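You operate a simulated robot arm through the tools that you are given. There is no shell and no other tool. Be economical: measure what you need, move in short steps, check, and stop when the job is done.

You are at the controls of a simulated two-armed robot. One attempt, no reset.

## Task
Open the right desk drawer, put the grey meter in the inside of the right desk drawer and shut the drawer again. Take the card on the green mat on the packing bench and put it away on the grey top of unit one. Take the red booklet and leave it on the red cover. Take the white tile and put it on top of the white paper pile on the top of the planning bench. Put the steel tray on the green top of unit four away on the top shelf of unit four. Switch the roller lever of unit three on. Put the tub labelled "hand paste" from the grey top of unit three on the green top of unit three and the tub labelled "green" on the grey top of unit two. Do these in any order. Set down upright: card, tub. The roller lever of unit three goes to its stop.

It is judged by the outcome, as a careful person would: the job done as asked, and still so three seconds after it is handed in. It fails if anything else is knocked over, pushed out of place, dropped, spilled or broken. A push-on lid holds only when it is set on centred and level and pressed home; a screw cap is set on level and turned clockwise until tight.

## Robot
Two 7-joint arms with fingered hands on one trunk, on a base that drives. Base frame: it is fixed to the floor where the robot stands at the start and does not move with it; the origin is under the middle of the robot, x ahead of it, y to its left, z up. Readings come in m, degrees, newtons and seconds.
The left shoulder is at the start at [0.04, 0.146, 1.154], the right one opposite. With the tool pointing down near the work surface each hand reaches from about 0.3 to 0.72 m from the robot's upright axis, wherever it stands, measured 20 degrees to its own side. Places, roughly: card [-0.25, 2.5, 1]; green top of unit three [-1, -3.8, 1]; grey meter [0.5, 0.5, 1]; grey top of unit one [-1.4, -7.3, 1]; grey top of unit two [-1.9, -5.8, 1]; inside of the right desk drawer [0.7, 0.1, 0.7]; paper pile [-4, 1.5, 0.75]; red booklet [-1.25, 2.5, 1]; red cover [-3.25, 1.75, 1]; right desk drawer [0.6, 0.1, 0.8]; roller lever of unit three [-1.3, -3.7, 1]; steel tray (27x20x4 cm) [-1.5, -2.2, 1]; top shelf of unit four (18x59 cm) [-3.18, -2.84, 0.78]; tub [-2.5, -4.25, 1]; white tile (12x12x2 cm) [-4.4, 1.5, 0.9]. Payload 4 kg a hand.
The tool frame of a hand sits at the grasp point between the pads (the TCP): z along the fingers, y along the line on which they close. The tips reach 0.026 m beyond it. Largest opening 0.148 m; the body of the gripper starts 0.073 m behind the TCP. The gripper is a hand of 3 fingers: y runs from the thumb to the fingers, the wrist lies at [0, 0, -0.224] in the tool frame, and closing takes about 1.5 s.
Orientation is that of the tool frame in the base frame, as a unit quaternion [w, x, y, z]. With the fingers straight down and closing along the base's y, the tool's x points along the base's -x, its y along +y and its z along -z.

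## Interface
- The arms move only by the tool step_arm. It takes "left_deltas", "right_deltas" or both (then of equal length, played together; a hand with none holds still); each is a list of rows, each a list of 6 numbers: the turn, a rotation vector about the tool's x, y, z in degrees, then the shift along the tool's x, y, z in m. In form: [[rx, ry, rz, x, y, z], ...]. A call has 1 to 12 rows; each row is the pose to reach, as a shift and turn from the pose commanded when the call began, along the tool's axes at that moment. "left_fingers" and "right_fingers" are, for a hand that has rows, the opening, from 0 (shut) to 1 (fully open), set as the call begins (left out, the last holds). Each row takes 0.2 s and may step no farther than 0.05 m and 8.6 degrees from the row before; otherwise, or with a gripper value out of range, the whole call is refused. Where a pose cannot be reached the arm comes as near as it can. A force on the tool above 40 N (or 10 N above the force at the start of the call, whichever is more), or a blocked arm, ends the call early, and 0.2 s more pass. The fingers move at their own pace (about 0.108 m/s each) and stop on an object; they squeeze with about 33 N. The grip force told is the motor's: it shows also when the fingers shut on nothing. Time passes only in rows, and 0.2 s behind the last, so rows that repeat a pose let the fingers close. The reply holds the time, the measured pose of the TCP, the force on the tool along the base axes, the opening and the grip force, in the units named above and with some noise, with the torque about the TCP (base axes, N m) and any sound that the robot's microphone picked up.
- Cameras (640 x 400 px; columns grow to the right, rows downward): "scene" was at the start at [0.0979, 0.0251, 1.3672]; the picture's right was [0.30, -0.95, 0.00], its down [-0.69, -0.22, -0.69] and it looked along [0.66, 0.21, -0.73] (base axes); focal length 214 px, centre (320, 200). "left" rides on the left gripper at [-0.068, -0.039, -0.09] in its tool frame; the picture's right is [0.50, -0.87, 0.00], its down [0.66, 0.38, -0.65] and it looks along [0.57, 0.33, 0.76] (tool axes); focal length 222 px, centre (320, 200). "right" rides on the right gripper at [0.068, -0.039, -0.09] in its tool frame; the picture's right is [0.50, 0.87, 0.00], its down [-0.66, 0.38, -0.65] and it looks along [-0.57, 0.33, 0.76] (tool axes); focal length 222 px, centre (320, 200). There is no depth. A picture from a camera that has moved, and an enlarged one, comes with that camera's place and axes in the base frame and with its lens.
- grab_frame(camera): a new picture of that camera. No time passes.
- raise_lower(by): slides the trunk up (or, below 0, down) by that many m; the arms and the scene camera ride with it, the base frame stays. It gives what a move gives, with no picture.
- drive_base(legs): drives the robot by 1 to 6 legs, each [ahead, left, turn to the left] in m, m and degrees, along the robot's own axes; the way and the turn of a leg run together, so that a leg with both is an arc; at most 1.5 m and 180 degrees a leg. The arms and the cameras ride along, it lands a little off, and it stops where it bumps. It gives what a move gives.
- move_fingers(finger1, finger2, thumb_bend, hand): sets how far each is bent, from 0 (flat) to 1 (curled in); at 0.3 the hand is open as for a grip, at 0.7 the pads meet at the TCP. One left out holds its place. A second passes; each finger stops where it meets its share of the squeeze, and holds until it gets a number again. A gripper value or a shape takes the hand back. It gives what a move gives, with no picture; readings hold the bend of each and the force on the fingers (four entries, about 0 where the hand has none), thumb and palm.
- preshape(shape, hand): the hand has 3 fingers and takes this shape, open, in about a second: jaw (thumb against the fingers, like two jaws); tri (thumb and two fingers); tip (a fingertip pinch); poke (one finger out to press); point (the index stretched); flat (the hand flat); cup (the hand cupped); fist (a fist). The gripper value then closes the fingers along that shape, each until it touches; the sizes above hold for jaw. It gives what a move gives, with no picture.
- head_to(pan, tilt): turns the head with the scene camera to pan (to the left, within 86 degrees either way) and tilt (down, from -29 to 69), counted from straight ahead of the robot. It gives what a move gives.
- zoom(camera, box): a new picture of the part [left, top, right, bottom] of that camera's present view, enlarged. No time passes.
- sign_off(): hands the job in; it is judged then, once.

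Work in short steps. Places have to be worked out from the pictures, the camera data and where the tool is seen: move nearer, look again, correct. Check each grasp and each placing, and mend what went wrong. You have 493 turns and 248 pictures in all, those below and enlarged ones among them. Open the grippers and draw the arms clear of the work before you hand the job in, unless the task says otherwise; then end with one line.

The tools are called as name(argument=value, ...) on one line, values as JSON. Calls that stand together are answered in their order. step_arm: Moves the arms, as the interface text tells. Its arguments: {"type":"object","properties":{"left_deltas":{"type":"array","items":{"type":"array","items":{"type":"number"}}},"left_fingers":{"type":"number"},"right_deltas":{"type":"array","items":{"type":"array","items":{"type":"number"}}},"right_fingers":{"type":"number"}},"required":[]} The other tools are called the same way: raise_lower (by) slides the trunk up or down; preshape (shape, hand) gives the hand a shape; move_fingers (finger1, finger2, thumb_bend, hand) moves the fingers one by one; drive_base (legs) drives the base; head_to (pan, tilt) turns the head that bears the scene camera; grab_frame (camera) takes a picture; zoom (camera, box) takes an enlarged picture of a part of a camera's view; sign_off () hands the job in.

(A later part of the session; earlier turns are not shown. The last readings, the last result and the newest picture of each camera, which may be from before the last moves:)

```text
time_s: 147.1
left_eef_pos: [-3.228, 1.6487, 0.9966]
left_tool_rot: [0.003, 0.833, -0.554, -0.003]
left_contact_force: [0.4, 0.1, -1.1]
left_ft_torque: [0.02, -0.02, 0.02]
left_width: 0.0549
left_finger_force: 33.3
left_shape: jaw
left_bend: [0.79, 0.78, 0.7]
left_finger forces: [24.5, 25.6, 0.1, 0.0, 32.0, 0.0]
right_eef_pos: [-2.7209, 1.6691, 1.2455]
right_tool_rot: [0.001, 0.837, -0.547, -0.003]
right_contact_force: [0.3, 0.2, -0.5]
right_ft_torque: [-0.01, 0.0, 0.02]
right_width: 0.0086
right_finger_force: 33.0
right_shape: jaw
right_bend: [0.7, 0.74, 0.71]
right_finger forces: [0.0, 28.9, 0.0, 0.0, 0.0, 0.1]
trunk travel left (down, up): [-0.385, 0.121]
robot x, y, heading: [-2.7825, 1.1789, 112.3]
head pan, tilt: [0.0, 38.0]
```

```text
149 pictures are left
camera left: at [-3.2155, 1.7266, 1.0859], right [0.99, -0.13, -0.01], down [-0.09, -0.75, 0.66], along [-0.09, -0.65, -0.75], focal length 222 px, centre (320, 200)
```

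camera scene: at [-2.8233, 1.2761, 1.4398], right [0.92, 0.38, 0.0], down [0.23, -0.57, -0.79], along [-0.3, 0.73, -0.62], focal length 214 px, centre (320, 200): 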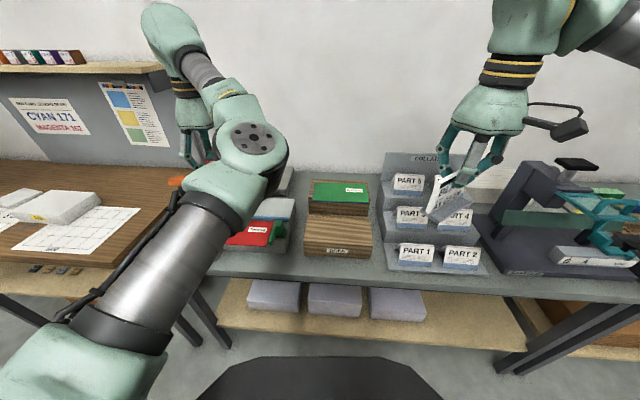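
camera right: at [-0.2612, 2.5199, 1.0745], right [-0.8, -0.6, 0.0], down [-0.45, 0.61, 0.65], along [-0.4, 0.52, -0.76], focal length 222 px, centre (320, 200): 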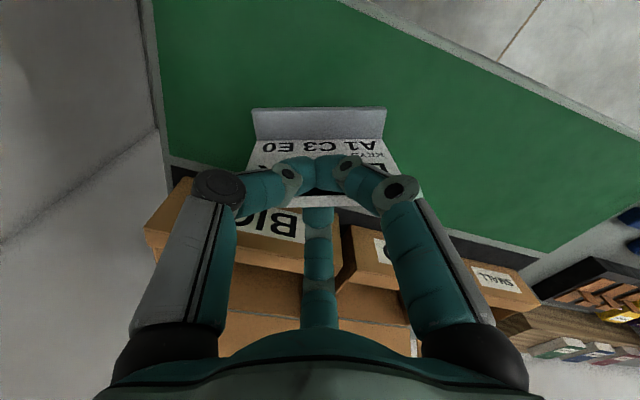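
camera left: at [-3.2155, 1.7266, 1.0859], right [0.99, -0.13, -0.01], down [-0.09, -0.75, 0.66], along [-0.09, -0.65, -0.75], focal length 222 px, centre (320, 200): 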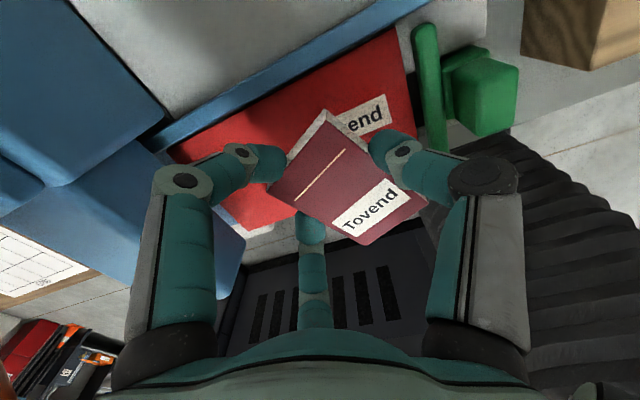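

Slightly more forward, then lower until contact.

step_arm(left_deltas=[[0, 0, 0, -0.012, 0, 0.01], [0, 0, 0, -0.012, 0, 0.02], [0, 0, 0, -0.012, 0, 0.026]])

grab_frame(camera="left")

```text
time_s: 147.9
left_eef_pos: [-3.2319, 1.6593, 0.9729]
left_tool_rot: [0.003, 0.832, -0.554, -0.003]
left_contact_force: [-0.4, 0.7, -0.2]
left_ft_torque: [0.02, 0.01, -0.01]
left_width: 0.0549
left_finger_force: 32.9
left_shape: jaw
left_bend: [0.79, 0.78, 0.7]
left_finger forces: [24.4, 25.5, 0.0, 0.1, 31.9, 0.1]
right_eef_pos: [-2.7198, 1.6685, 1.2464]
right_tool_rot: [0.002, 0.837, -0.548, -0.003]
right_contact_force: [0.1, 0.3, -0.8]
right_ft_torque: [0.01, 0.01, -0.04]
right_width: 0.0086
right_finger_force: 33.1
right_shape: jaw
right_bend: [0.7, 0.74, 0.71]
right_finger forces: [0.0, 28.8, 0.0, 0.0, 0.0, 0.0]
trunk travel left (down, up): [-0.385, 0.121]
robot x, y, heading: [-2.7811, 1.175, 112.2]
head pan, tilt: [0.0, 38.0]
```

```text
148 pictures are left
camera left: at [-3.2203, 1.737, 1.0615], right [0.99, -0.13, -0.01], down [-0.09, -0.75, 0.66], along [-0.09, -0.65, -0.75], focal length 222 px, centre (320, 200)
```

left: 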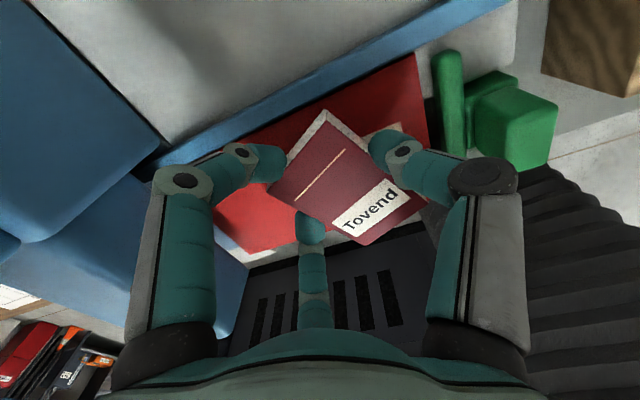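

step_arm(left_deltas=[[0, 0, 0, 0, 0, 0.006], [0, 0, 0, 0, 0, 0.012]])

step_arm(left_deltas=[[0, 0, 0, 0, 0, 0.004], [0, 0, 0, 0, 0, 0.008]])

grab_frame(camera="left")

```text
time_s: 148.5
left_eef_pos: [-3.2328, 1.6557, 0.963]
left_tool_rot: [0.003, 0.832, -0.554, -0.003]
left_contact_force: [0.1, -0.7, -0.4]
left_ft_torque: [0.0, 0.06, 0.01]
left_width: 0.0549
left_finger_force: 33.2
left_shape: jaw
left_bend: [0.79, 0.78, 0.7]
left_finger forces: [24.5, 25.4, 0.0, 0.0, 32.0, 0.0]
left hand out of reach, approached as far as the arm can: row 2
right_eef_pos: [-2.7206, 1.6691, 1.246]
right_tool_rot: [0.001, 0.837, -0.547, -0.003]
right_contact_force: [-0.7, 0.2, -1.0]
right_ft_torque: [0.0, 0.01, 0.01]
right_width: 0.0087
right_finger_force: 33.1
right_shape: jaw
right_bend: [0.7, 0.74, 0.71]
right_finger forces: [0.1, 28.7, 0.0, 0.1, 0.0, 0.0]
trunk travel left (down, up): [-0.385, 0.121]
robot x, y, heading: [-2.7874, 1.1709, 112.3]
head pan, tilt: [0.0, 38.0]
```

```text
time_s: 149.1
left_eef_pos: [-3.2316, 1.6531, 0.9554]
left_tool_rot: [0.003, 0.832, -0.555, -0.002]
left_contact_force: [-0.6, 1.2, -0.1]
left_ft_torque: [0.02, 0.02, 0.01]
left_width: 0.0549
left_finger_force: 33.1
left_shape: jaw
left_bend: [0.79, 0.78, 0.7]
left_finger forces: [24.5, 25.5, 0.1, 0.0, 31.9, 0.0]
left hand out of reach, approached as far as the arm can: row 2
right_eef_pos: [-2.7212, 1.6696, 1.2454]
right_tool_rot: [0.001, 0.836, -0.548, -0.003]
right_contact_force: [-0.3, 0.3, -0.1]
right_ft_torque: [0.01, 0.04, 0.01]
right_width: 0.0084
right_finger_force: 33.3
right_shape: jaw
right_bend: [0.7, 0.74, 0.71]
right_finger forces: [0.0, 28.8, 0.0, 0.0, 0.1, 0.0]
trunk travel left (down, up): [-0.385, 0.121]
robot x, y, heading: [-2.7858, 1.1769, 112.3]
head pan, tilt: [0.0, 38.0]
```

```text
147 pictures are left
camera left: at [-3.2196, 1.7306, 1.0452], right [0.99, -0.13, -0.01], down [-0.09, -0.75, 0.66], along [-0.09, -0.65, -0.75], focal length 222 px, centre (320, 200)
```

left: 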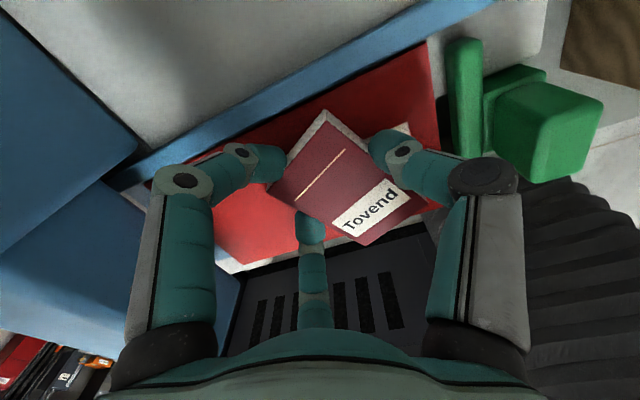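

The booklet is ~18° turned relative to the cover and close to its front edge. I rotate to align it and nudge the base forward 2 cm.

step_arm(left_deltas=[[0, 0, 6, 0, 0, -0.006], [0, 0, 12, 0, 0, -0.006], [0, 0, 17, 0, 0, -0.006]])

drive_base(legs=[[0.022, 0, 0]])

grab_frame(camera="left")

```text
time_s: 149.9
left_eef_pos: [-3.2318, 1.6535, 0.9621]
left_tool_rot: [0.003, 0.741, -0.672, -0.002]
left_contact_force: [0.4, -0.2, -1.4]
left_ft_torque: [-0.02, -0.03, -0.01]
left_width: 0.0549
left_finger_force: 32.7
left_shape: jaw
left_bend: [0.79, 0.78, 0.7]
left_finger forces: [24.5, 25.7, 0.0, 0.1, 31.9, 0.0]
right_eef_pos: [-2.7214, 1.6688, 1.2448]
right_tool_rot: [0.0, 0.837, -0.547, -0.003]
right_contact_force: [-1.0, 0.3, -0.6]
right_ft_torque: [-0.01, 0.01, -0.02]
right_width: 0.0085
right_finger_force: 32.7
right_shape: jaw
right_bend: [0.7, 0.74, 0.71]
right_finger forces: [0.1, 28.8, 0.1, 0.1, 0.0, 0.1]
trunk travel left (down, up): [-0.385, 0.121]
robot x, y, heading: [-2.7845, 1.1771, 112.6]
head pan, tilt: [0.0, 38.0]
```

```text
time_s: 150.7
left_eef_pos: [-3.2384, 1.6699, 0.9633]
left_tool_rot: [0.003, 0.741, -0.671, -0.003]
left_contact_force: [0.4, -0.2, -0.8]
left_ft_torque: [0.06, -0.01, 0.02]
left_width: 0.055
left_finger_force: 32.7
left_shape: jaw
left_bend: [0.8, 0.78, 0.7]
left_finger forces: [27.6, 25.7, 0.1, 0.0, 32.6, 0.1]
right_eef_pos: [-2.7275, 1.6852, 1.247]
right_tool_rot: [-0.001, 0.837, -0.548, -0.003]
right_contact_force: [-0.3, -0.9, -0.5]
right_ft_torque: [0.03, 0.01, 0.01]
right_width: 0.0084
right_finger_force: 33.2
right_shape: jaw
right_bend: [0.7, 0.74, 0.71]
right_finger forces: [0.0, 28.8, 0.0, 0.0, 0.1, 0.0]
trunk travel left (down, up): [-0.385, 0.121]
robot x, y, heading: [-2.7967, 1.1975, 112.3]
head pan, tilt: [0.0, 38.0]
```

```text
146 pictures are left
camera left: at [-3.2041, 1.7408, 1.053], right [0.91, -0.41, -0.01], down [-0.31, -0.69, 0.66], along [-0.28, -0.59, -0.75], focal length 222 px, centre (320, 200)
```

left: 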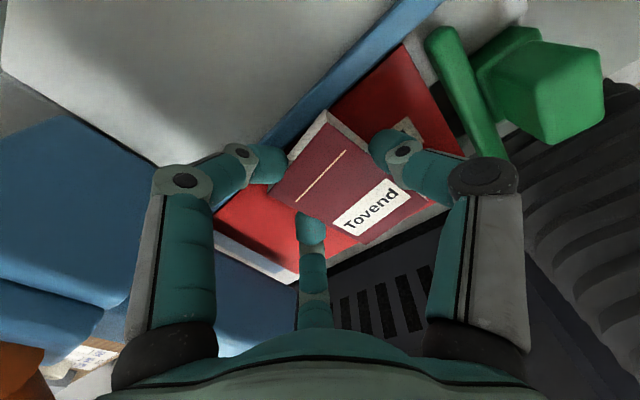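

Aligned on the cover. Now lower to contact.

step_arm(left_deltas=[[0, 0, 0, 0.005, 0, 0.004], [0, 0, 0, 0.005, 0, 0.01]])

step_arm(left_deltas=[[0, 0, 0, 0, 0, 0.004], [0, 0, 0, 0, 0, 0.008]])

grab_frame(camera="left")

```text
time_s: 151.3
left_eef_pos: [-3.2388, 1.6672, 0.9564]
left_tool_rot: [0.003, 0.741, -0.671, -0.006]
left_contact_force: [-0.3, 1.2, 20.8]
left_ft_torque: [0.3, -0.34, 0.0]
left_width: 0.0552
left_finger_force: 32.4
left_shape: jaw
left_bend: [0.8, 0.78, 0.7]
left_finger forces: [29.5, 26.4, 0.1, 0.0, 34.4, 0.0]
right_eef_pos: [-2.7264, 1.6874, 1.2476]
right_tool_rot: [0.0, 0.837, -0.547, -0.003]
right_contact_force: [0.1, 0.6, -0.6]
right_ft_torque: [-0.01, 0.0, 0.0]
right_width: 0.0086
right_finger_force: 33.3
right_shape: jaw
right_bend: [0.7, 0.74, 0.71]
right_finger forces: [0.0, 28.8, 0.1, 0.0, 0.0, 0.0]
trunk travel left (down, up): [-0.385, 0.121]
robot x, y, heading: [-2.7886, 1.1962, 112.3]
head pan, tilt: [0.0, 38.0]
```

```text
time_s: 151.8
left_eef_pos: [-3.2398, 1.6703, 0.9562]
left_tool_rot: [0.001, 0.741, -0.671, -0.011]
left_contact_force: [5.2, -6.0, 22.6]
left_ft_torque: [-0.01, -0.54, -0.15]
left_width: 0.0558
left_finger_force: 33.1
left_shape: jaw
left_bend: [0.8, 0.78, 0.7]
left_finger forces: [26.3, 27.5, 0.1, 0.0, 36.0, 0.0]
right_eef_pos: [-2.7271, 1.689, 1.2463]
right_tool_rot: [-0.001, 0.837, -0.547, -0.003]
right_contact_force: [0.1, -0.4, -1.3]
right_ft_torque: [-0.01, -0.02, -0.01]
right_width: 0.0087
right_finger_force: 32.8
right_shape: jaw
right_bend: [0.7, 0.74, 0.71]
right_finger forces: [0.0, 28.8, 0.0, 0.1, 0.0, 0.1]
trunk travel left (down, up): [-0.385, 0.121]
robot x, y, heading: [-2.7902, 1.2029, 112.7]
head pan, tilt: [0.0, 38.0]
stopped in row 2 (left hand): the force on the tool passed its limit at 43 N (the readings are from after the stop); the commanded pose is now the measured one
```

```text
145 pictures are left
camera left: at [-3.2048, 1.74, 1.0461], right [0.91, -0.41, -0.02], down [-0.3, -0.7, 0.65], along [-0.28, -0.59, -0.76], focal length 222 px, centre (320, 200)
```

left: 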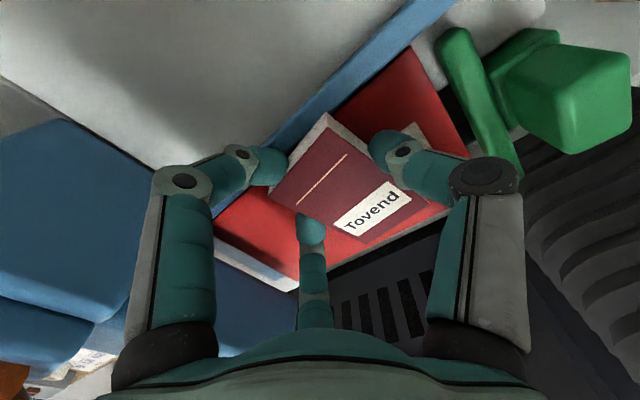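

Contact with the booklet fully within the cover. Release slightly and lift.

step_arm(left_deltas=[[0, 0, 0, 0, 0, -0.002], [0, 0, 0, 0, 0, -0.002], [0, 0, 0, 0, 0, -0.002]], left_fingers=0.52)

grab_frame(camera="left")

```text
time_s: 152.6
left_eef_pos: [-3.2398, 1.6683, 0.9555]
left_tool_rot: [0.002, 0.741, -0.671, -0.008]
left_contact_force: [1.4, -3.4, 11.9]
left_ft_torque: [0.2, 0.19, 0.02]
left_width: 0.0729
left_finger_force: 0.0
left_shape: jaw
left_bend: [0.81, 0.35, 0.7]
left_finger forces: [11.5, 0.0, 0.0, 0.0, 0.0, 0.0]
right_eef_pos: [-2.7276, 1.6872, 1.2471]
right_tool_rot: [0.001, 0.837, -0.547, -0.003]
right_contact_force: [-1.2, 0.4, -1.0]
right_ft_torque: [0.0, -0.01, -0.02]
right_width: 0.0086
right_finger_force: 33.2
right_shape: jaw
right_bend: [0.7, 0.74, 0.71]
right_finger forces: [0.0, 28.8, 0.0, 0.0, 0.0, 0.0]
trunk travel left (down, up): [-0.385, 0.121]
robot x, y, heading: [-2.7929, 1.1954, 112.2]
head pan, tilt: [0.0, 38.0]
```

```text
144 pictures are left
camera left: at [-3.2048, 1.7398, 1.0446], right [0.91, -0.41, -0.02], down [-0.3, -0.69, 0.65], along [-0.28, -0.59, -0.76], focal length 222 px, centre (320, 200)
```

left: 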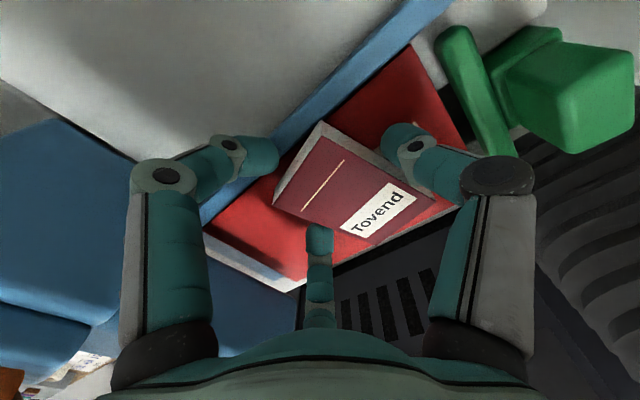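

Released; one finger rests on the blue guide. Lift straight up and check.

step_arm(left_deltas=[[0, 0, 0, 0.0, 0, -0.03], [0, 0, 0, 0, 0, -0.07], [0, 0, 0, 0, 0, -0.11], [0, 0, 0, 0, 0, -0.15], [0, 0, 0, 0, 0, -0.19]])

grab_frame(camera="left")

```text
time_s: 153.8
left_eef_pos: [-3.2379, 1.6692, 1.1454]
left_tool_rot: [0.002, 0.742, -0.671, -0.008]
left_contact_force: [-0.2, 0.0, 0.1]
left_ft_torque: [-0.01, 0.01, 0.0]
left_width: 0.0763
left_finger_force: 0.1
left_shape: jaw
left_bend: [0.35, 0.35, 0.7]
left_finger forces: [0.0, 0.0, 0.0, 0.0, 0.1, 0.0]
right_eef_pos: [-2.7278, 1.6882, 1.2474]
right_tool_rot: [0.001, 0.837, -0.547, -0.003]
right_contact_force: [-0.7, -0.7, -0.6]
right_ft_torque: [-0.01, -0.03, -0.01]
right_width: 0.0087
right_finger_force: 33.1
right_shape: jaw
right_bend: [0.7, 0.74, 0.71]
right_finger forces: [0.0, 28.7, 0.1, 0.0, 0.0, 0.0]
trunk travel left (down, up): [-0.385, 0.121]
robot x, y, heading: [-2.7929, 1.1947, 112.3]
head pan, tilt: [0.0, 38.0]
```

```text
143 pictures are left
camera left: at [-3.2026, 1.7402, 1.2348], right [0.91, -0.41, -0.02], down [-0.3, -0.69, 0.65], along [-0.28, -0.59, -0.76], focal length 222 px, centre (320, 200)
```

left: 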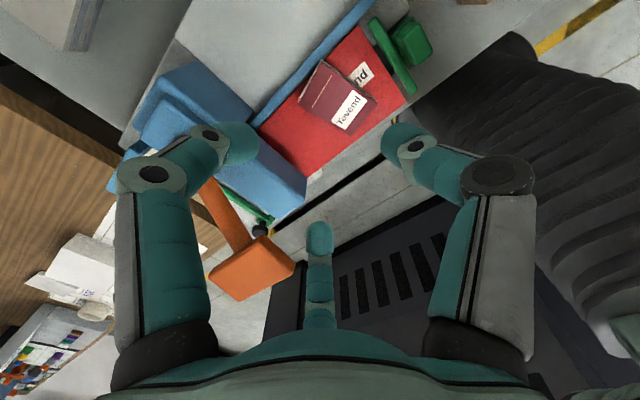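

The booklet lies flat on the red cover. I raise the hand, then move on left to the planning bench.

step_arm(left_deltas=[[0, 0, -8, 0, 0, -0.03], [0, 0, -17, 0, 0, -0.06], [0, 0, -17, 0.03, 0, -0.09], [0, 0, -17, 0.06, 0, -0.1]])

drive_base(legs=[[-0.3, 0, 0], [0, 0.8, 0]])

head_to(pan=15, tilt=35)

grab_frame(camera="scene")

```text
refused: row 2 steps farther than a row can; nothing moved
```

```text
time_s: 159.7
left_eef_pos: [-3.8518, 1.0983, 1.145]
left_tool_rot: [0.002, 0.739, -0.673, -0.008]
left_contact_force: [0.5, -0.2, -0.6]
left_ft_torque: [-0.02, 0.0, 0.01]
left_width: 0.0765
left_finger_force: 0.1
left_shape: jaw
left_bend: [0.35, 0.35, 0.7]
left_finger forces: [0.0, 0.0, 0.0, 0.1, 0.0, 0.1]
right_eef_pos: [-3.3423, 1.1139, 1.2464]
right_tool_rot: [0.001, 0.836, -0.549, -0.003]
right_contact_force: [0.3, -0.4, -0.4]
right_ft_torque: [0.03, 0.03, 0.02]
right_width: 0.0085
right_finger_force: 33.4
right_shape: jaw
right_bend: [0.7, 0.74, 0.71]
right_finger forces: [0.0, 28.8, 0.0, 0.1, 0.0, 0.0]
trunk travel left (down, up): [-0.385, 0.121]
robot x, y, heading: [-3.409, 0.622, 112.3]
head pan, tilt: [0.0, 38.0]
```

```text
time_s: 160.5
left_eef_pos: [-3.8534, 1.0971, 1.1435]
left_tool_rot: [0.002, 0.74, -0.673, -0.008]
left_contact_force: [-0.2, 0.5, 0.5]
left_ft_torque: [0.0, -0.03, 0.01]
left_width: 0.0761
left_finger_force: 0.0
left_shape: jaw
left_bend: [0.35, 0.35, 0.7]
left_finger forces: [0.0, 0.1, 0.0, 0.1, 0.0, 0.0]
right_eef_pos: [-3.3442, 1.114, 1.2457]
right_tool_rot: [0.001, 0.835, -0.55, -0.003]
right_contact_force: [-0.4, -0.3, -0.6]
right_ft_torque: [-0.01, 0.0, 0.0]
right_width: 0.0087
right_finger_force: 33.0
right_shape: jaw
right_bend: [0.7, 0.74, 0.71]
right_finger forces: [0.0, 28.8, 0.0, 0.0, 0.0, 0.0]
trunk travel left (down, up): [-0.385, 0.121]
robot x, y, heading: [-3.4108, 0.6216, 112.2]
head pan, tilt: [15.0, 35.0]
```

```text
142 pictures are left
camera scene: at [-3.4696, 0.7108, 1.4443], right [0.8, 0.6, 0.0], down [0.35, -0.46, -0.82], along [-0.49, 0.65, -0.57], focal length 214 px, centre (320, 200)
```

scene: 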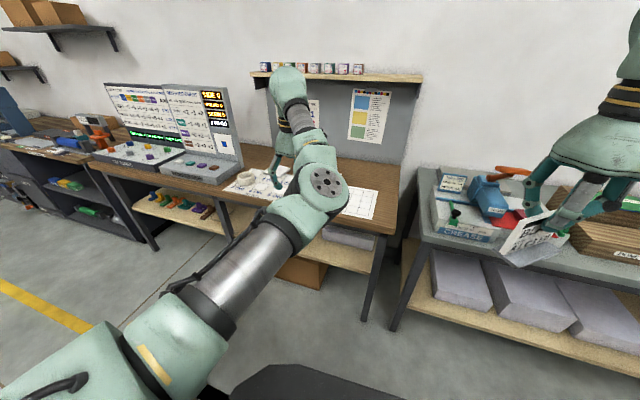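

The arm move was refused, but the drive was clear. Zoom on the planning bench.

zoom(camera="scene", box=[80, 140, 400, 260])

grab_frame(camera="left")

```text
2.00 times, centred on (240, 200) of scene
camera zoom: at [-3.4696, 0.7108, 1.4443], right [0.8, 0.6, 0.0], down [0.35, -0.46, -0.82], along [-0.49, 0.65, -0.57], focal length 429 px, centre (480, 200)
```

zoom: 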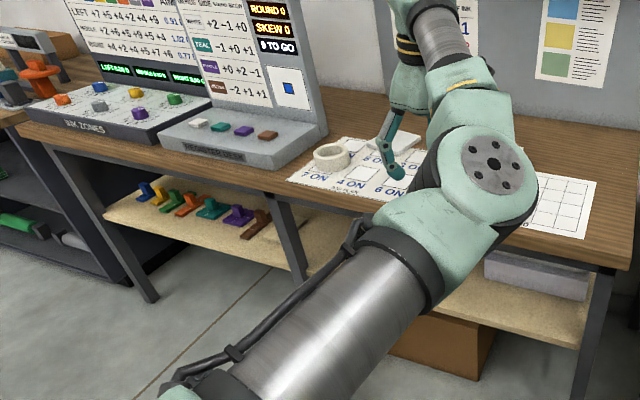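

```text
140 pictures are left
camera left: at [-3.8189, 1.1675, 1.2337], right [0.91, -0.42, -0.02], down [-0.31, -0.69, 0.65], along [-0.28, -0.59, -0.76], focal length 222 px, centre (320, 200)
```

left: 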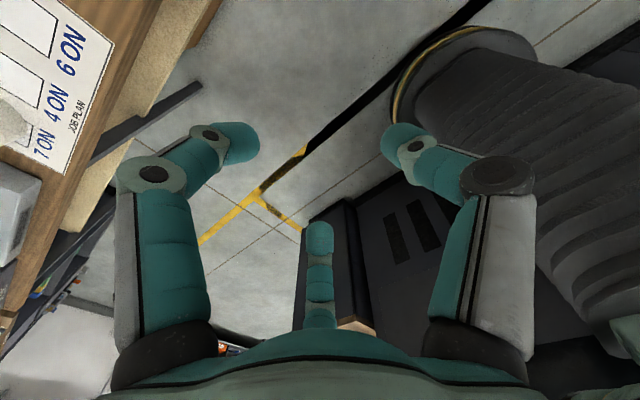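

I tuck the left arm back and rotate it to neutral, then drive left for a clearer view.

step_arm(left_deltas=[[0, 0, -6, 0.03, -0.02, -0.02], [0, 0, -12, 0.06, -0.04, -0.04], [0, 0, -17, 0.09, -0.06, -0.06], [0, 0, -17, 0.12, -0.08, -0.08], [0, 0, -17, 0.13, -0.12, -0.1]], left_fingers=1)

drive_base(legs=[[0, 0.45, 0]])

head_to(pan=5, tilt=35)

grab_frame(camera="scene")

```text
time_s: 161.7
left_eef_pos: [-3.8313, 1.0253, 1.3214]
left_tool_rot: [0.001, 0.832, -0.555, -0.008]
left_contact_force: [-0.3, 0.9, -0.4]
left_ft_torque: [0.03, 0.0, -0.01]
left_width: 0.1482
left_finger_force: 0.1
left_shape: jaw
left_bend: [0.3, 0.3, 0.3]
left_finger forces: [0.0, 0.0, 0.0, 0.0, 0.0, 0.0]
left hand out of reach, approached as far as the arm can: row 1, 2, 3, 4, 5
right_eef_pos: [-3.343, 1.112, 1.2458]
right_tool_rot: [0.001, 0.836, -0.549, -0.003]
right_contact_force: [0.6, -0.7, -0.6]
right_ft_torque: [0.0, -0.03, 0.0]
right_width: 0.0085
right_finger_force: 33.0
right_shape: jaw
right_bend: [0.7, 0.74, 0.71]
right_finger forces: [0.0, 28.8, 0.0, 0.1, 0.0, 0.1]
trunk travel left (down, up): [-0.385, 0.121]
robot x, y, heading: [-3.4093, 0.6186, 112.2]
head pan, tilt: [15.0, 35.0]
```

```text
time_s: 164.4
left_eef_pos: [-4.2576, 0.8644, 1.3199]
left_tool_rot: [0.002, 0.84, -0.542, -0.006]
left_contact_force: [0.8, 0.2, 0.6]
left_ft_torque: [0.03, -0.02, -0.02]
left_width: 0.1479
left_finger_force: 0.0
left_shape: jaw
left_bend: [0.3, 0.3, 0.3]
left_finger forces: [0.0, 0.0, 0.0, 0.0, 0.0, 0.0]
right_eef_pos: [-3.7719, 0.9658, 1.2443]
right_tool_rot: [0.002, 0.845, -0.535, -0.003]
right_contact_force: [0.4, 0.0, -0.8]
right_ft_torque: [0.02, -0.01, 0.0]
right_width: 0.0086
right_finger_force: 32.6
right_shape: jaw
right_bend: [0.7, 0.74, 0.71]
right_finger forces: [0.1, 28.8, 0.0, 0.0, 0.0, 0.1]
trunk travel left (down, up): [-0.385, 0.121]
robot x, y, heading: [-3.8238, 0.4692, 114.1]
head pan, tilt: [15.0, 35.0]
```

```text
time_s: 165.1
left_eef_pos: [-4.2579, 0.8636, 1.3185]
left_tool_rot: [0.0, 0.841, -0.541, -0.007]
left_contact_force: [-0.2, 0.9, 0.2]
left_ft_torque: [0.0, 0.02, 0.01]
left_width: 0.1479
left_finger_force: 0.0
left_shape: jaw
left_bend: [0.3, 0.3, 0.3]
left_finger forces: [0.0, 0.0, 0.0, 0.0, 0.1, 0.1]
right_eef_pos: [-3.7733, 0.9651, 1.246]
right_tool_rot: [0.001, 0.844, -0.537, -0.003]
right_contact_force: [0.0, -0.1, -1.1]
right_ft_torque: [0.01, -0.01, 0.04]
right_width: 0.0087
right_finger_force: 33.2
right_shape: jaw
right_bend: [0.7, 0.74, 0.71]
right_finger forces: [0.0, 28.9, 0.1, 0.0, 0.0, 0.0]
trunk travel left (down, up): [-0.385, 0.121]
robot x, y, heading: [-3.8202, 0.4709, 114.0]
head pan, tilt: [5.0, 35.0]
```

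```text
139 pictures are left
camera scene: at [-3.8725, 0.5682, 1.4443], right [0.87, 0.48, 0.0], down [0.28, -0.5, -0.82], along [-0.4, 0.72, -0.57], focal length 214 px, centre (320, 200)
```

scene: 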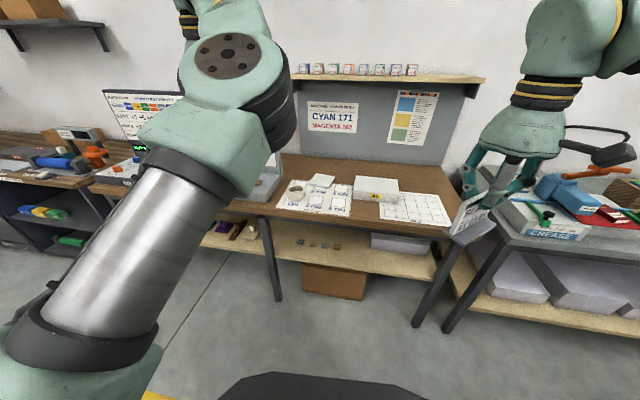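

zoom(camera="scene", box=[250, 145, 474, 285])

```text
2.86 times, centred on (362, 215) of scene
camera zoom: at [-3.8725, 0.5682, 1.4443], right [0.87, 0.48, 0.0], down [0.28, -0.5, -0.82], along [-0.4, 0.72, -0.57], focal length 613 px, centre (200, 157)
```

zoom: 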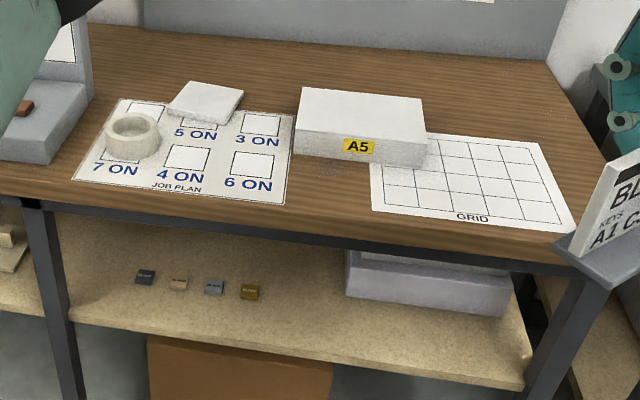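

The white tile lies on the job plan at about (−4.33, 1.42), and the A5 paper pile is to its right. I drive in so the left hand comes above the tile.

drive_base(legs=[[0.47, -0.13, 0]])

grab_frame(camera="left")

grab_frame(camera="scene")

```text
time_s: 168.1
left_eef_pos: [-4.3293, 1.3554, 1.3207]
left_tool_rot: [0.0, 0.839, -0.544, -0.007]
left_contact_force: [-0.6, 0.3, -0.1]
left_ft_torque: [-0.01, 0.01, 0.01]
left_width: 0.148
left_finger_force: 0.1
left_shape: jaw
left_bend: [0.3, 0.3, 0.3]
left_finger forces: [0.0, 0.0, 0.0, 0.1, 0.0, 0.1]
right_eef_pos: [-3.8443, 1.4562, 1.246]
right_tool_rot: [0.001, 0.843, -0.538, -0.003]
right_contact_force: [0.7, 0.3, -0.8]
right_ft_torque: [-0.01, 0.02, -0.02]
right_width: 0.0082
right_finger_force: 33.4
right_shape: jaw
right_bend: [0.7, 0.74, 0.71]
right_finger forces: [0.0, 28.9, 0.0, 0.0, 0.0, 0.1]
trunk travel left (down, up): [-0.385, 0.121]
robot x, y, heading: [-3.8943, 0.9601, 113.8]
head pan, tilt: [5.0, 35.0]
```

```text
137 pictures are left
camera left: at [-4.3199, 1.4327, 1.4101], right [0.99, -0.1, -0.01], down [-0.07, -0.76, 0.65], along [-0.08, -0.64, -0.76], focal length 222 px, centre (320, 200)
```

left: 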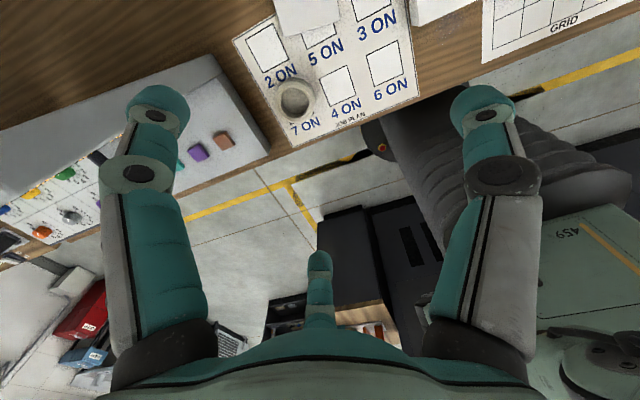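

```text
136 pictures are left
camera scene: at [-3.9458, 1.0586, 1.4445], right [0.88, 0.48, 0.0], down [0.28, -0.5, -0.82], along [-0.39, 0.72, -0.57], focal length 214 px, centre (320, 200)
```

scene: 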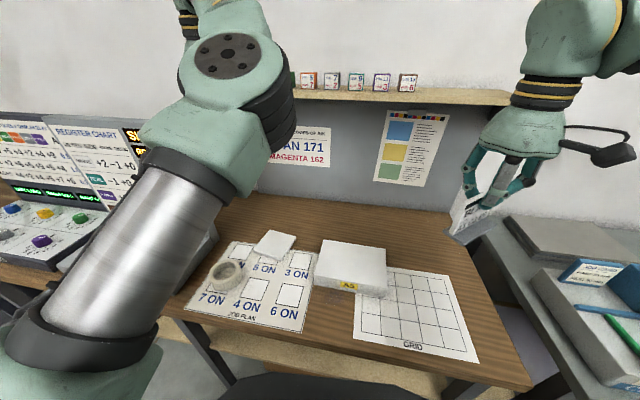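

The tile triangulates to about (−4.36, 1.46, top 0.86). I move the left hand above it, turned to the tile's yaw, and look.

step_arm(left_deltas=[[0, 0, 4, -0.03, -0.004, 0.02], [0, 0, 8, -0.06, -0.008, 0.05], [0, 0, 12, -0.09, -0.012, 0.08], [0, 0, 16, -0.108, -0.016, 0.12], [0, 0, 17, -0.108, -0.016, 0.16]], left_fingers=1)

grab_frame(camera="left")

```text
time_s: 169.3
left_eef_pos: [-4.3623, 1.4632, 1.159]
left_tool_rot: [0.003, 0.75, -0.661, -0.008]
left_contact_force: [0.6, -0.4, -0.6]
left_ft_torque: [-0.05, -0.04, 0.01]
left_width: 0.1479
left_finger_force: 0.1
left_shape: jaw
left_bend: [0.3, 0.3, 0.3]
left_finger forces: [0.1, 0.0, 0.0, 0.0, 0.0, 0.0]
right_eef_pos: [-3.8445, 1.4574, 1.2451]
right_tool_rot: [0.002, 0.843, -0.538, -0.003]
right_contact_force: [-0.7, 0.9, -0.7]
right_ft_torque: [-0.05, -0.04, 0.03]
right_width: 0.0083
right_finger_force: 32.9
right_shape: jaw
right_bend: [0.7, 0.74, 0.71]
right_finger forces: [0.0, 28.7, 0.1, 0.1, 0.1, 0.1]
trunk travel left (down, up): [-0.385, 0.121]
robot x, y, heading: [-3.8962, 0.965, 113.7]
head pan, tilt: [5.0, 35.0]
```

```text
135 pictures are left
camera left: at [-4.3295, 1.5348, 1.2492], right [0.92, -0.39, -0.01], down [-0.29, -0.7, 0.65], along [-0.26, -0.6, -0.76], focal length 222 px, centre (320, 200)
```

left: 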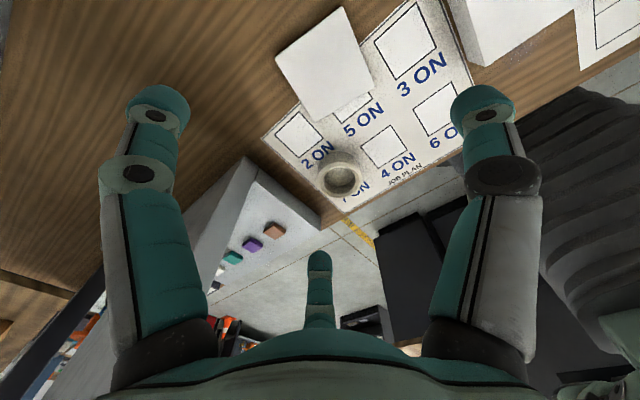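

The tile centre is at (−4.353, 1.46), yaw ≈9.5°. I align and descend, fully open.

step_arm(left_deltas=[[0, 0, -2.3, 0.005, -0.0084, 0.04], [0, 0, -2.3, 0.005, -0.0084, 0.08], [0, 0, -2.3, 0.005, -0.0084, 0.12], [0, 0, -2.3, 0.005, -0.0084, 0.16], [0, 0, -2.3, 0.005, -0.0084, 0.2], [0, 0, -2.3, 0.005, -0.0084, 0.24]])

grab_frame(camera="left")

```text
time_s: 170.7
left_eef_pos: [-4.3511, 1.4506, 0.946]
left_tool_rot: [0.002, 0.763, -0.646, -0.008]
left_contact_force: [-0.3, 0.3, 0.4]
left_ft_torque: [0.04, 0.0, -0.01]
left_width: 0.1481
left_finger_force: 0.0
left_shape: jaw
left_bend: [0.3, 0.3, 0.3]
left_finger forces: [0.1, 0.0, 0.0, 0.1, 0.0, 0.0]
left hand out of reach, approached as far as the arm can: row 5, 6
right_eef_pos: [-3.8456, 1.4567, 1.2463]
right_tool_rot: [0.0, 0.843, -0.539, -0.003]
right_contact_force: [0.1, 0.3, -0.3]
right_ft_torque: [0.01, 0.01, 0.0]
right_width: 0.0086
right_finger_force: 33.1
right_shape: jaw
right_bend: [0.7, 0.74, 0.71]
right_finger forces: [0.1, 28.8, 0.1, 0.0, 0.0, 0.0]
trunk travel left (down, up): [-0.385, 0.121]
robot x, y, heading: [-3.8961, 0.964, 113.7]
head pan, tilt: [5.0, 35.0]
```

```text
134 pictures are left
camera left: at [-4.323, 1.5229, 1.0368], right [0.94, -0.35, -0.01], down [-0.26, -0.71, 0.65], along [-0.24, -0.61, -0.76], focal length 222 px, centre (320, 200)
```

left: 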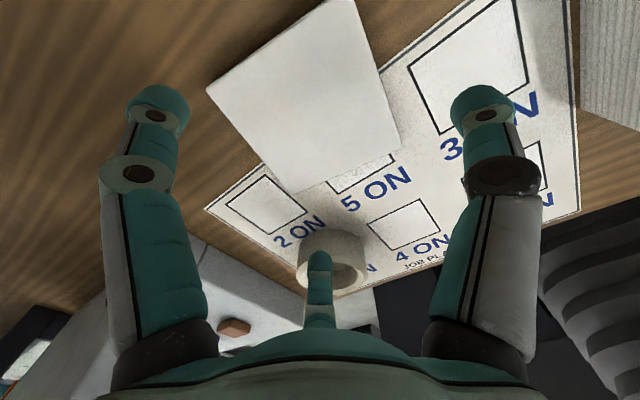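

The tile is centred. I lower the trunk to bring the fingertips down around it.

raise_lower(by=-0.075)

grab_frame(camera="left")

```text
time_s: 171.8
left_eef_pos: [-4.3516, 1.4523, 0.8743]
left_tool_rot: [0.001, 0.763, -0.646, -0.009]
left_contact_force: [-0.6, 1.5, 13.3]
left_ft_torque: [0.16, -0.27, -0.28]
left_width: 0.148
left_finger_force: 0.0
left_shape: jaw
left_bend: [0.24, 0.29, 0.29]
left_finger forces: [4.3, 2.1, 0.0, 0.1, 6.9, 0.1]
right_eef_pos: [-3.8449, 1.4564, 1.1708]
right_tool_rot: [0.0, 0.843, -0.537, -0.004]
right_contact_force: [0.1, 0.4, -0.1]
right_ft_torque: [-0.01, 0.02, -0.02]
right_width: 0.0083
right_finger_force: 33.4
right_shape: jaw
right_bend: [0.7, 0.74, 0.71]
right_finger forces: [0.1, 28.9, 0.0, 0.0, 0.1, 0.0]
trunk travel left (down, up): [-0.31, 0.196]
robot x, y, heading: [-3.8943, 0.9619, 113.6]
head pan, tilt: [5.0, 35.0]
```

```text
133 pictures are left
camera left: at [-4.3227, 1.523, 0.9641], right [0.94, -0.35, -0.02], down [-0.26, -0.71, 0.65], along [-0.24, -0.6, -0.76], focal length 222 px, centre (320, 200)
```

left: 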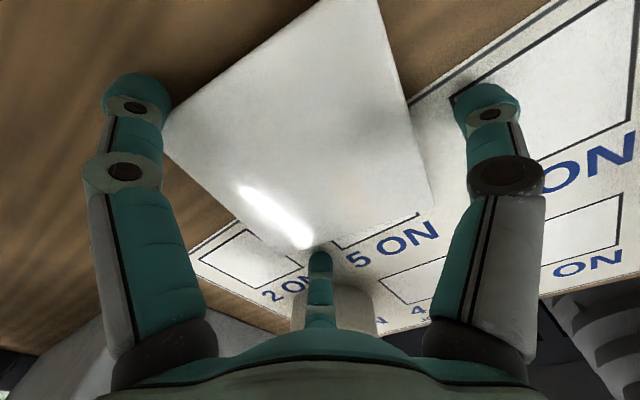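

The tips rest on the table around the tile. I raise 4 mm and close.

raise_lower(by=0.005)

step_arm(left_deltas=[[0, 0, 0, 0, 0, 0], [0, 0, 0, 0, 0, 0], [0, 0, 0, 0, 0, 0], [0, 0, 0, 0, 0, 0], [0, 0, 0, 0, 0, 0]], left_fingers=0.5)

grab_frame(camera="left")

```text
time_s: 172.3
left_eef_pos: [-4.3541, 1.451, 0.8767]
left_tool_rot: [0.002, 0.763, -0.647, -0.006]
left_contact_force: [-0.1, 2.9, 1.5]
left_ft_torque: [0.1, 0.03, -0.14]
left_width: 0.1478
left_finger_force: 0.0
left_shape: jaw
left_bend: [0.25, 0.3, 0.3]
left_finger forces: [2.7, 0.1, 0.0, 0.0, 0.1, 0.1]
right_eef_pos: [-3.8435, 1.4581, 1.1757]
right_tool_rot: [0.001, 0.843, -0.538, -0.003]
right_contact_force: [0.4, 0.0, -1.1]
right_ft_torque: [0.03, 0.01, -0.02]
right_width: 0.0085
right_finger_force: 32.9
right_shape: jaw
right_bend: [0.7, 0.74, 0.71]
right_finger forces: [0.0, 28.9, 0.0, 0.1, 0.1, 0.0]
trunk travel left (down, up): [-0.315, 0.191]
robot x, y, heading: [-3.8984, 0.9612, 113.5]
head pan, tilt: [5.0, 35.0]
```

```text
time_s: 173.5
left_eef_pos: [-4.3535, 1.452, 0.8771]
left_tool_rot: [0.002, 0.763, -0.646, -0.007]
left_contact_force: [-0.6, -0.7, -0.5]
left_ft_torque: [-0.02, -0.08, -0.01]
left_width: 0.1212
left_finger_force: 33.3
left_shape: jaw
left_bend: [0.24, 0.26, 0.48]
left_finger forces: [27.8, 27.1, 0.0, 0.1, 29.6, 0.0]
right_eef_pos: [-3.8455, 1.4581, 1.1763]
right_tool_rot: [0.001, 0.843, -0.538, -0.003]
right_contact_force: [0.3, 0.5, -0.6]
right_ft_torque: [-0.01, -0.02, -0.03]
right_width: 0.0083
right_finger_force: 32.9
right_shape: jaw
right_bend: [0.7, 0.74, 0.71]
right_finger forces: [0.0, 28.8, 0.0, 0.0, 0.0, 0.0]
trunk travel left (down, up): [-0.315, 0.191]
robot x, y, heading: [-3.8988, 0.9615, 113.6]
head pan, tilt: [5.0, 35.0]
```

```text
132 pictures are left
camera left: at [-4.3236, 1.5234, 0.9663], right [0.94, -0.35, -0.01], down [-0.26, -0.71, 0.65], along [-0.24, -0.61, -0.76], focal length 222 px, centre (320, 200)
```

left: 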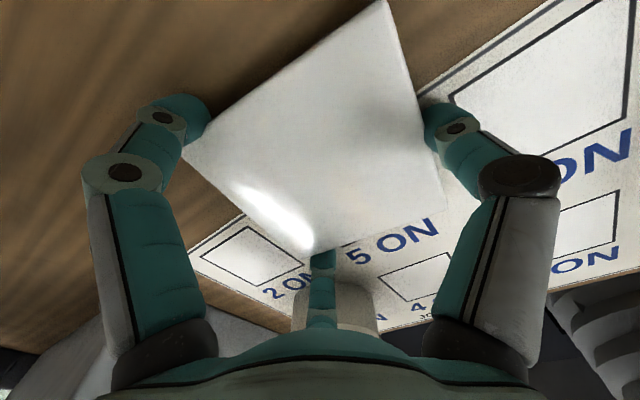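

Gripped: width 0.121 m, all three digits at ~28 N. Lift with the trunk.

raise_lower(by=0.15)

grab_frame(camera="left")

grab_frame(camera="scene")

```text
time_s: 175.3
left_eef_pos: [-4.3544, 1.4506, 1.0272]
left_tool_rot: [0.001, 0.763, -0.647, -0.007]
left_contact_force: [-1.1, -0.3, -6.0]
left_ft_torque: [0.0, 0.01, 0.01]
left_width: 0.1213
left_finger_force: 33.6
left_shape: jaw
left_bend: [0.24, 0.26, 0.48]
left_finger forces: [28.2, 27.5, 0.1, 0.1, 29.4, 0.1]
right_eef_pos: [-3.8446, 1.4573, 1.3269]
right_tool_rot: [0.001, 0.843, -0.538, -0.003]
right_contact_force: [-0.6, 0.1, -0.3]
right_ft_torque: [-0.01, 0.02, -0.02]
right_width: 0.0085
right_finger_force: 33.3
right_shape: jaw
right_bend: [0.7, 0.74, 0.71]
right_finger forces: [0.0, 28.7, 0.1, 0.1, 0.0, 0.0]
trunk travel left (down, up): [-0.465, 0.041]
robot x, y, heading: [-3.8972, 0.9626, 113.7]
head pan, tilt: [5.0, 35.0]
```

```text
131 pictures are left
camera left: at [-4.3237, 1.5238, 1.1173], right [0.94, -0.35, -0.01], down [-0.26, -0.71, 0.65], along [-0.24, -0.61, -0.76], focal length 222 px, centre (320, 200)
```

left: 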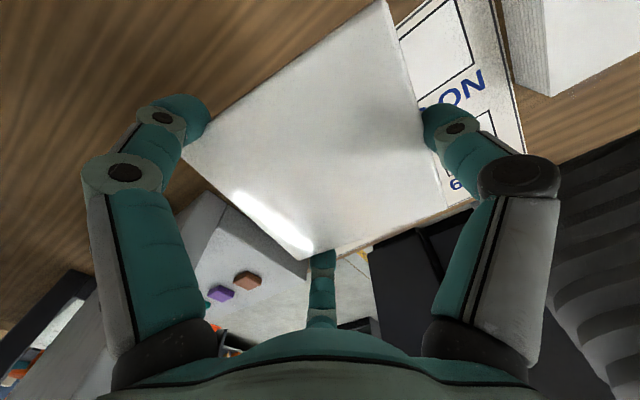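

```text
130 pictures are left
camera scene: at [-3.9466, 1.0608, 1.5255], right [0.88, 0.48, 0.0], down [0.28, -0.5, -0.82], along [-0.39, 0.72, -0.57], focal length 214 px, centre (320, 200)
```

scene: 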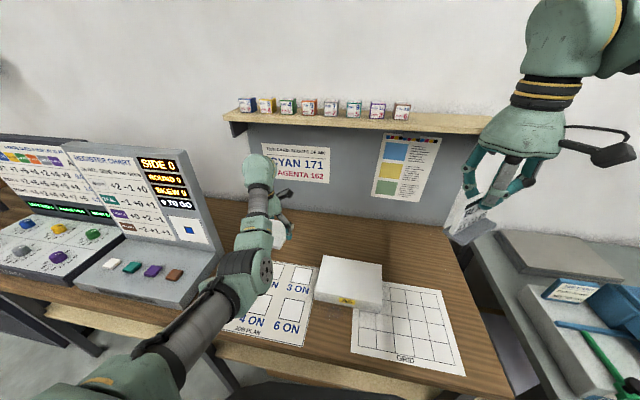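

Tile lifted. The pile centre is about (−4.07, 1.51). I drive right to bring the tile over it.

drive_base(legs=[[-0.05, -0.284, 0]])

grab_frame(camera="left")

grab_frame(camera="scene")

```text
time_s: 177.3
left_eef_pos: [-4.0762, 1.5188, 1.027]
left_tool_rot: [0.002, 0.765, -0.644, -0.006]
left_contact_force: [-0.6, -0.2, -5.4]
left_ft_torque: [-0.03, 0.02, 0.01]
left_width: 0.1211
left_finger_force: 33.5
left_shape: jaw
left_bend: [0.24, 0.26, 0.48]
left_finger forces: [28.6, 27.7, 0.0, 0.1, 29.5, 0.0]
right_eef_pos: [-3.569, 1.5274, 1.3274]
right_tool_rot: [0.0, 0.844, -0.536, -0.002]
right_contact_force: [-0.4, -0.8, 0.0]
right_ft_torque: [0.01, 0.01, -0.01]
right_width: 0.0086
right_finger_force: 33.0
right_shape: jaw
right_bend: [0.7, 0.74, 0.71]
right_finger forces: [0.1, 28.8, 0.0, 0.0, 0.0, 0.0]
trunk travel left (down, up): [-0.465, 0.041]
robot x, y, heading: [-3.6194, 1.0341, 113.8]
head pan, tilt: [5.0, 35.0]
```

```text
129 pictures are left
camera left: at [-4.0475, 1.5911, 1.1168], right [0.94, -0.35, -0.01], down [-0.26, -0.71, 0.65], along [-0.23, -0.61, -0.76], focal length 222 px, centre (320, 200)
```

left: 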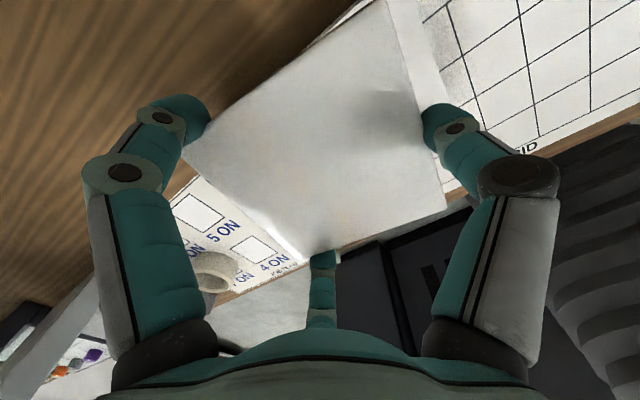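

```text
128 pictures are left
camera scene: at [-3.6687, 1.1296, 1.5253], right [0.88, 0.48, 0.0], down [0.28, -0.5, -0.82], along [-0.4, 0.72, -0.57], focal length 214 px, centre (320, 200)
```

scene: 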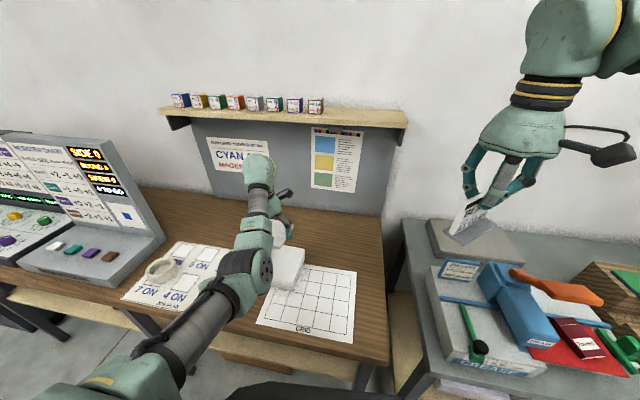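

zoom(camera="scene", box=[220, 190, 380, 290])

```text
4.00 times, centred on (300, 240) of scene
camera zoom: at [-3.6687, 1.1296, 1.5253], right [0.88, 0.48, 0.0], down [0.28, -0.5, -0.82], along [-0.4, 0.72, -0.57], focal length 858 px, centre (400, 40)
```

zoom: 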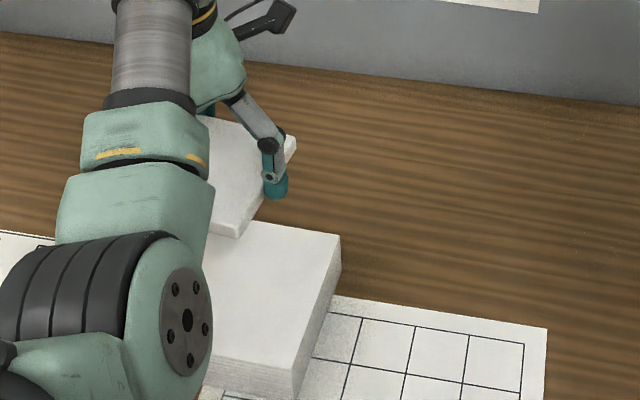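

The pile top is at z≈0.883 with its centre at (−4.08, 1.511) and heading ≈108°. I align (rotate 8°, back 1 cm) and lower with the trunk.

step_arm(left_deltas=[[0, 0, -4, 0.006, 0.004, 0], [0, 0, -8, 0.011, 0.006, 0]])

raise_lower(by=-0.095)

zoom(camera="scene", box=[220, 160, 380, 260])

grab_frame(camera="left")

```text
time_s: 177.9
left_eef_pos: [-4.0799, 1.5065, 1.0291]
left_tool_rot: [0.002, 0.807, -0.59, -0.007]
left_contact_force: [0.3, -0.1, -5.3]
left_ft_torque: [-0.02, 0.01, 0.02]
left_width: 0.1213
left_finger_force: 33.0
left_shape: jaw
left_bend: [0.24, 0.26, 0.48]
left_finger forces: [28.5, 27.6, 0.0, 0.0, 29.4, 0.0]
right_eef_pos: [-3.5685, 1.5271, 1.3264]
right_tool_rot: [0.0, 0.844, -0.536, -0.002]
right_contact_force: [0.1, 0.0, -1.5]
right_ft_torque: [0.04, -0.05, 0.02]
right_width: 0.0083
right_finger_force: 33.0
right_shape: jaw
right_bend: [0.7, 0.74, 0.71]
right_finger forces: [0.0, 28.7, 0.0, 0.0, 0.1, 0.0]
trunk travel left (down, up): [-0.465, 0.041]
robot x, y, heading: [-3.6185, 1.0349, 114.3]
head pan, tilt: [5.0, 35.0]
```

```text
time_s: 179.2
left_eef_pos: [-4.0787, 1.5077, 0.9321]
left_tool_rot: [0.001, 0.808, -0.59, -0.007]
left_contact_force: [0.6, 0.2, -5.3]
left_ft_torque: [0.0, 0.0, -0.01]
left_width: 0.1212
left_finger_force: 32.7
left_shape: jaw
left_bend: [0.24, 0.26, 0.48]
left_finger forces: [28.2, 27.6, 0.0, 0.1, 29.3, 0.1]
right_eef_pos: [-3.5665, 1.527, 1.2311]
right_tool_rot: [0.001, 0.844, -0.536, -0.003]
right_contact_force: [0.5, -0.3, -0.2]
right_ft_torque: [0.02, 0.02, 0.01]
right_width: 0.0085
right_finger_force: 33.6
right_shape: jaw
right_bend: [0.7, 0.74, 0.71]
right_finger forces: [0.0, 28.7, 0.1, 0.1, 0.0, 0.0]
trunk travel left (down, up): [-0.37, 0.136]
robot x, y, heading: [-3.6122, 1.034, 113.9]
head pan, tilt: [5.0, 35.0]
```

```text
4.00 times, centred on (300, 210) of scene
camera zoom: at [-3.666, 1.1301, 1.429], right [0.88, 0.48, 0.0], down [0.28, -0.5, -0.82], along [-0.4, 0.72, -0.57], focal length 858 px, centre (400, 160)
```

zoom: 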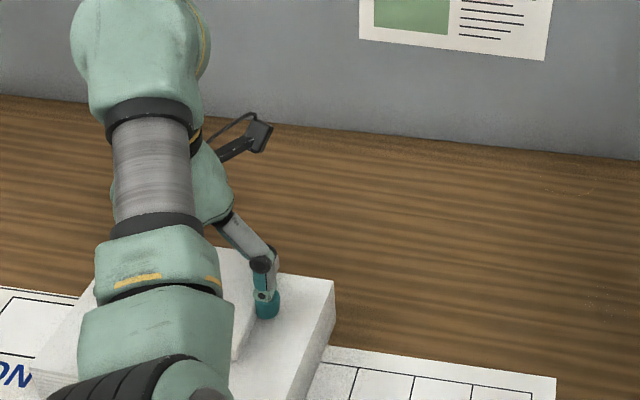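

```text
125 pictures are left
camera left: at [-4.06, 1.5823, 1.0222], right [0.98, -0.21, -0.01], down [-0.15, -0.74, 0.65], along [-0.15, -0.63, -0.76], focal length 222 px, centre (320, 200)
```

left: 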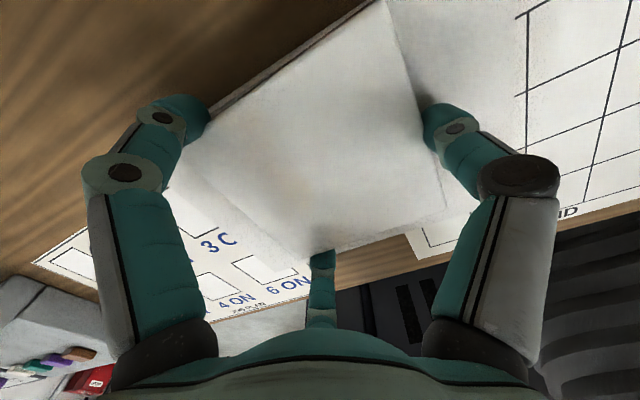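

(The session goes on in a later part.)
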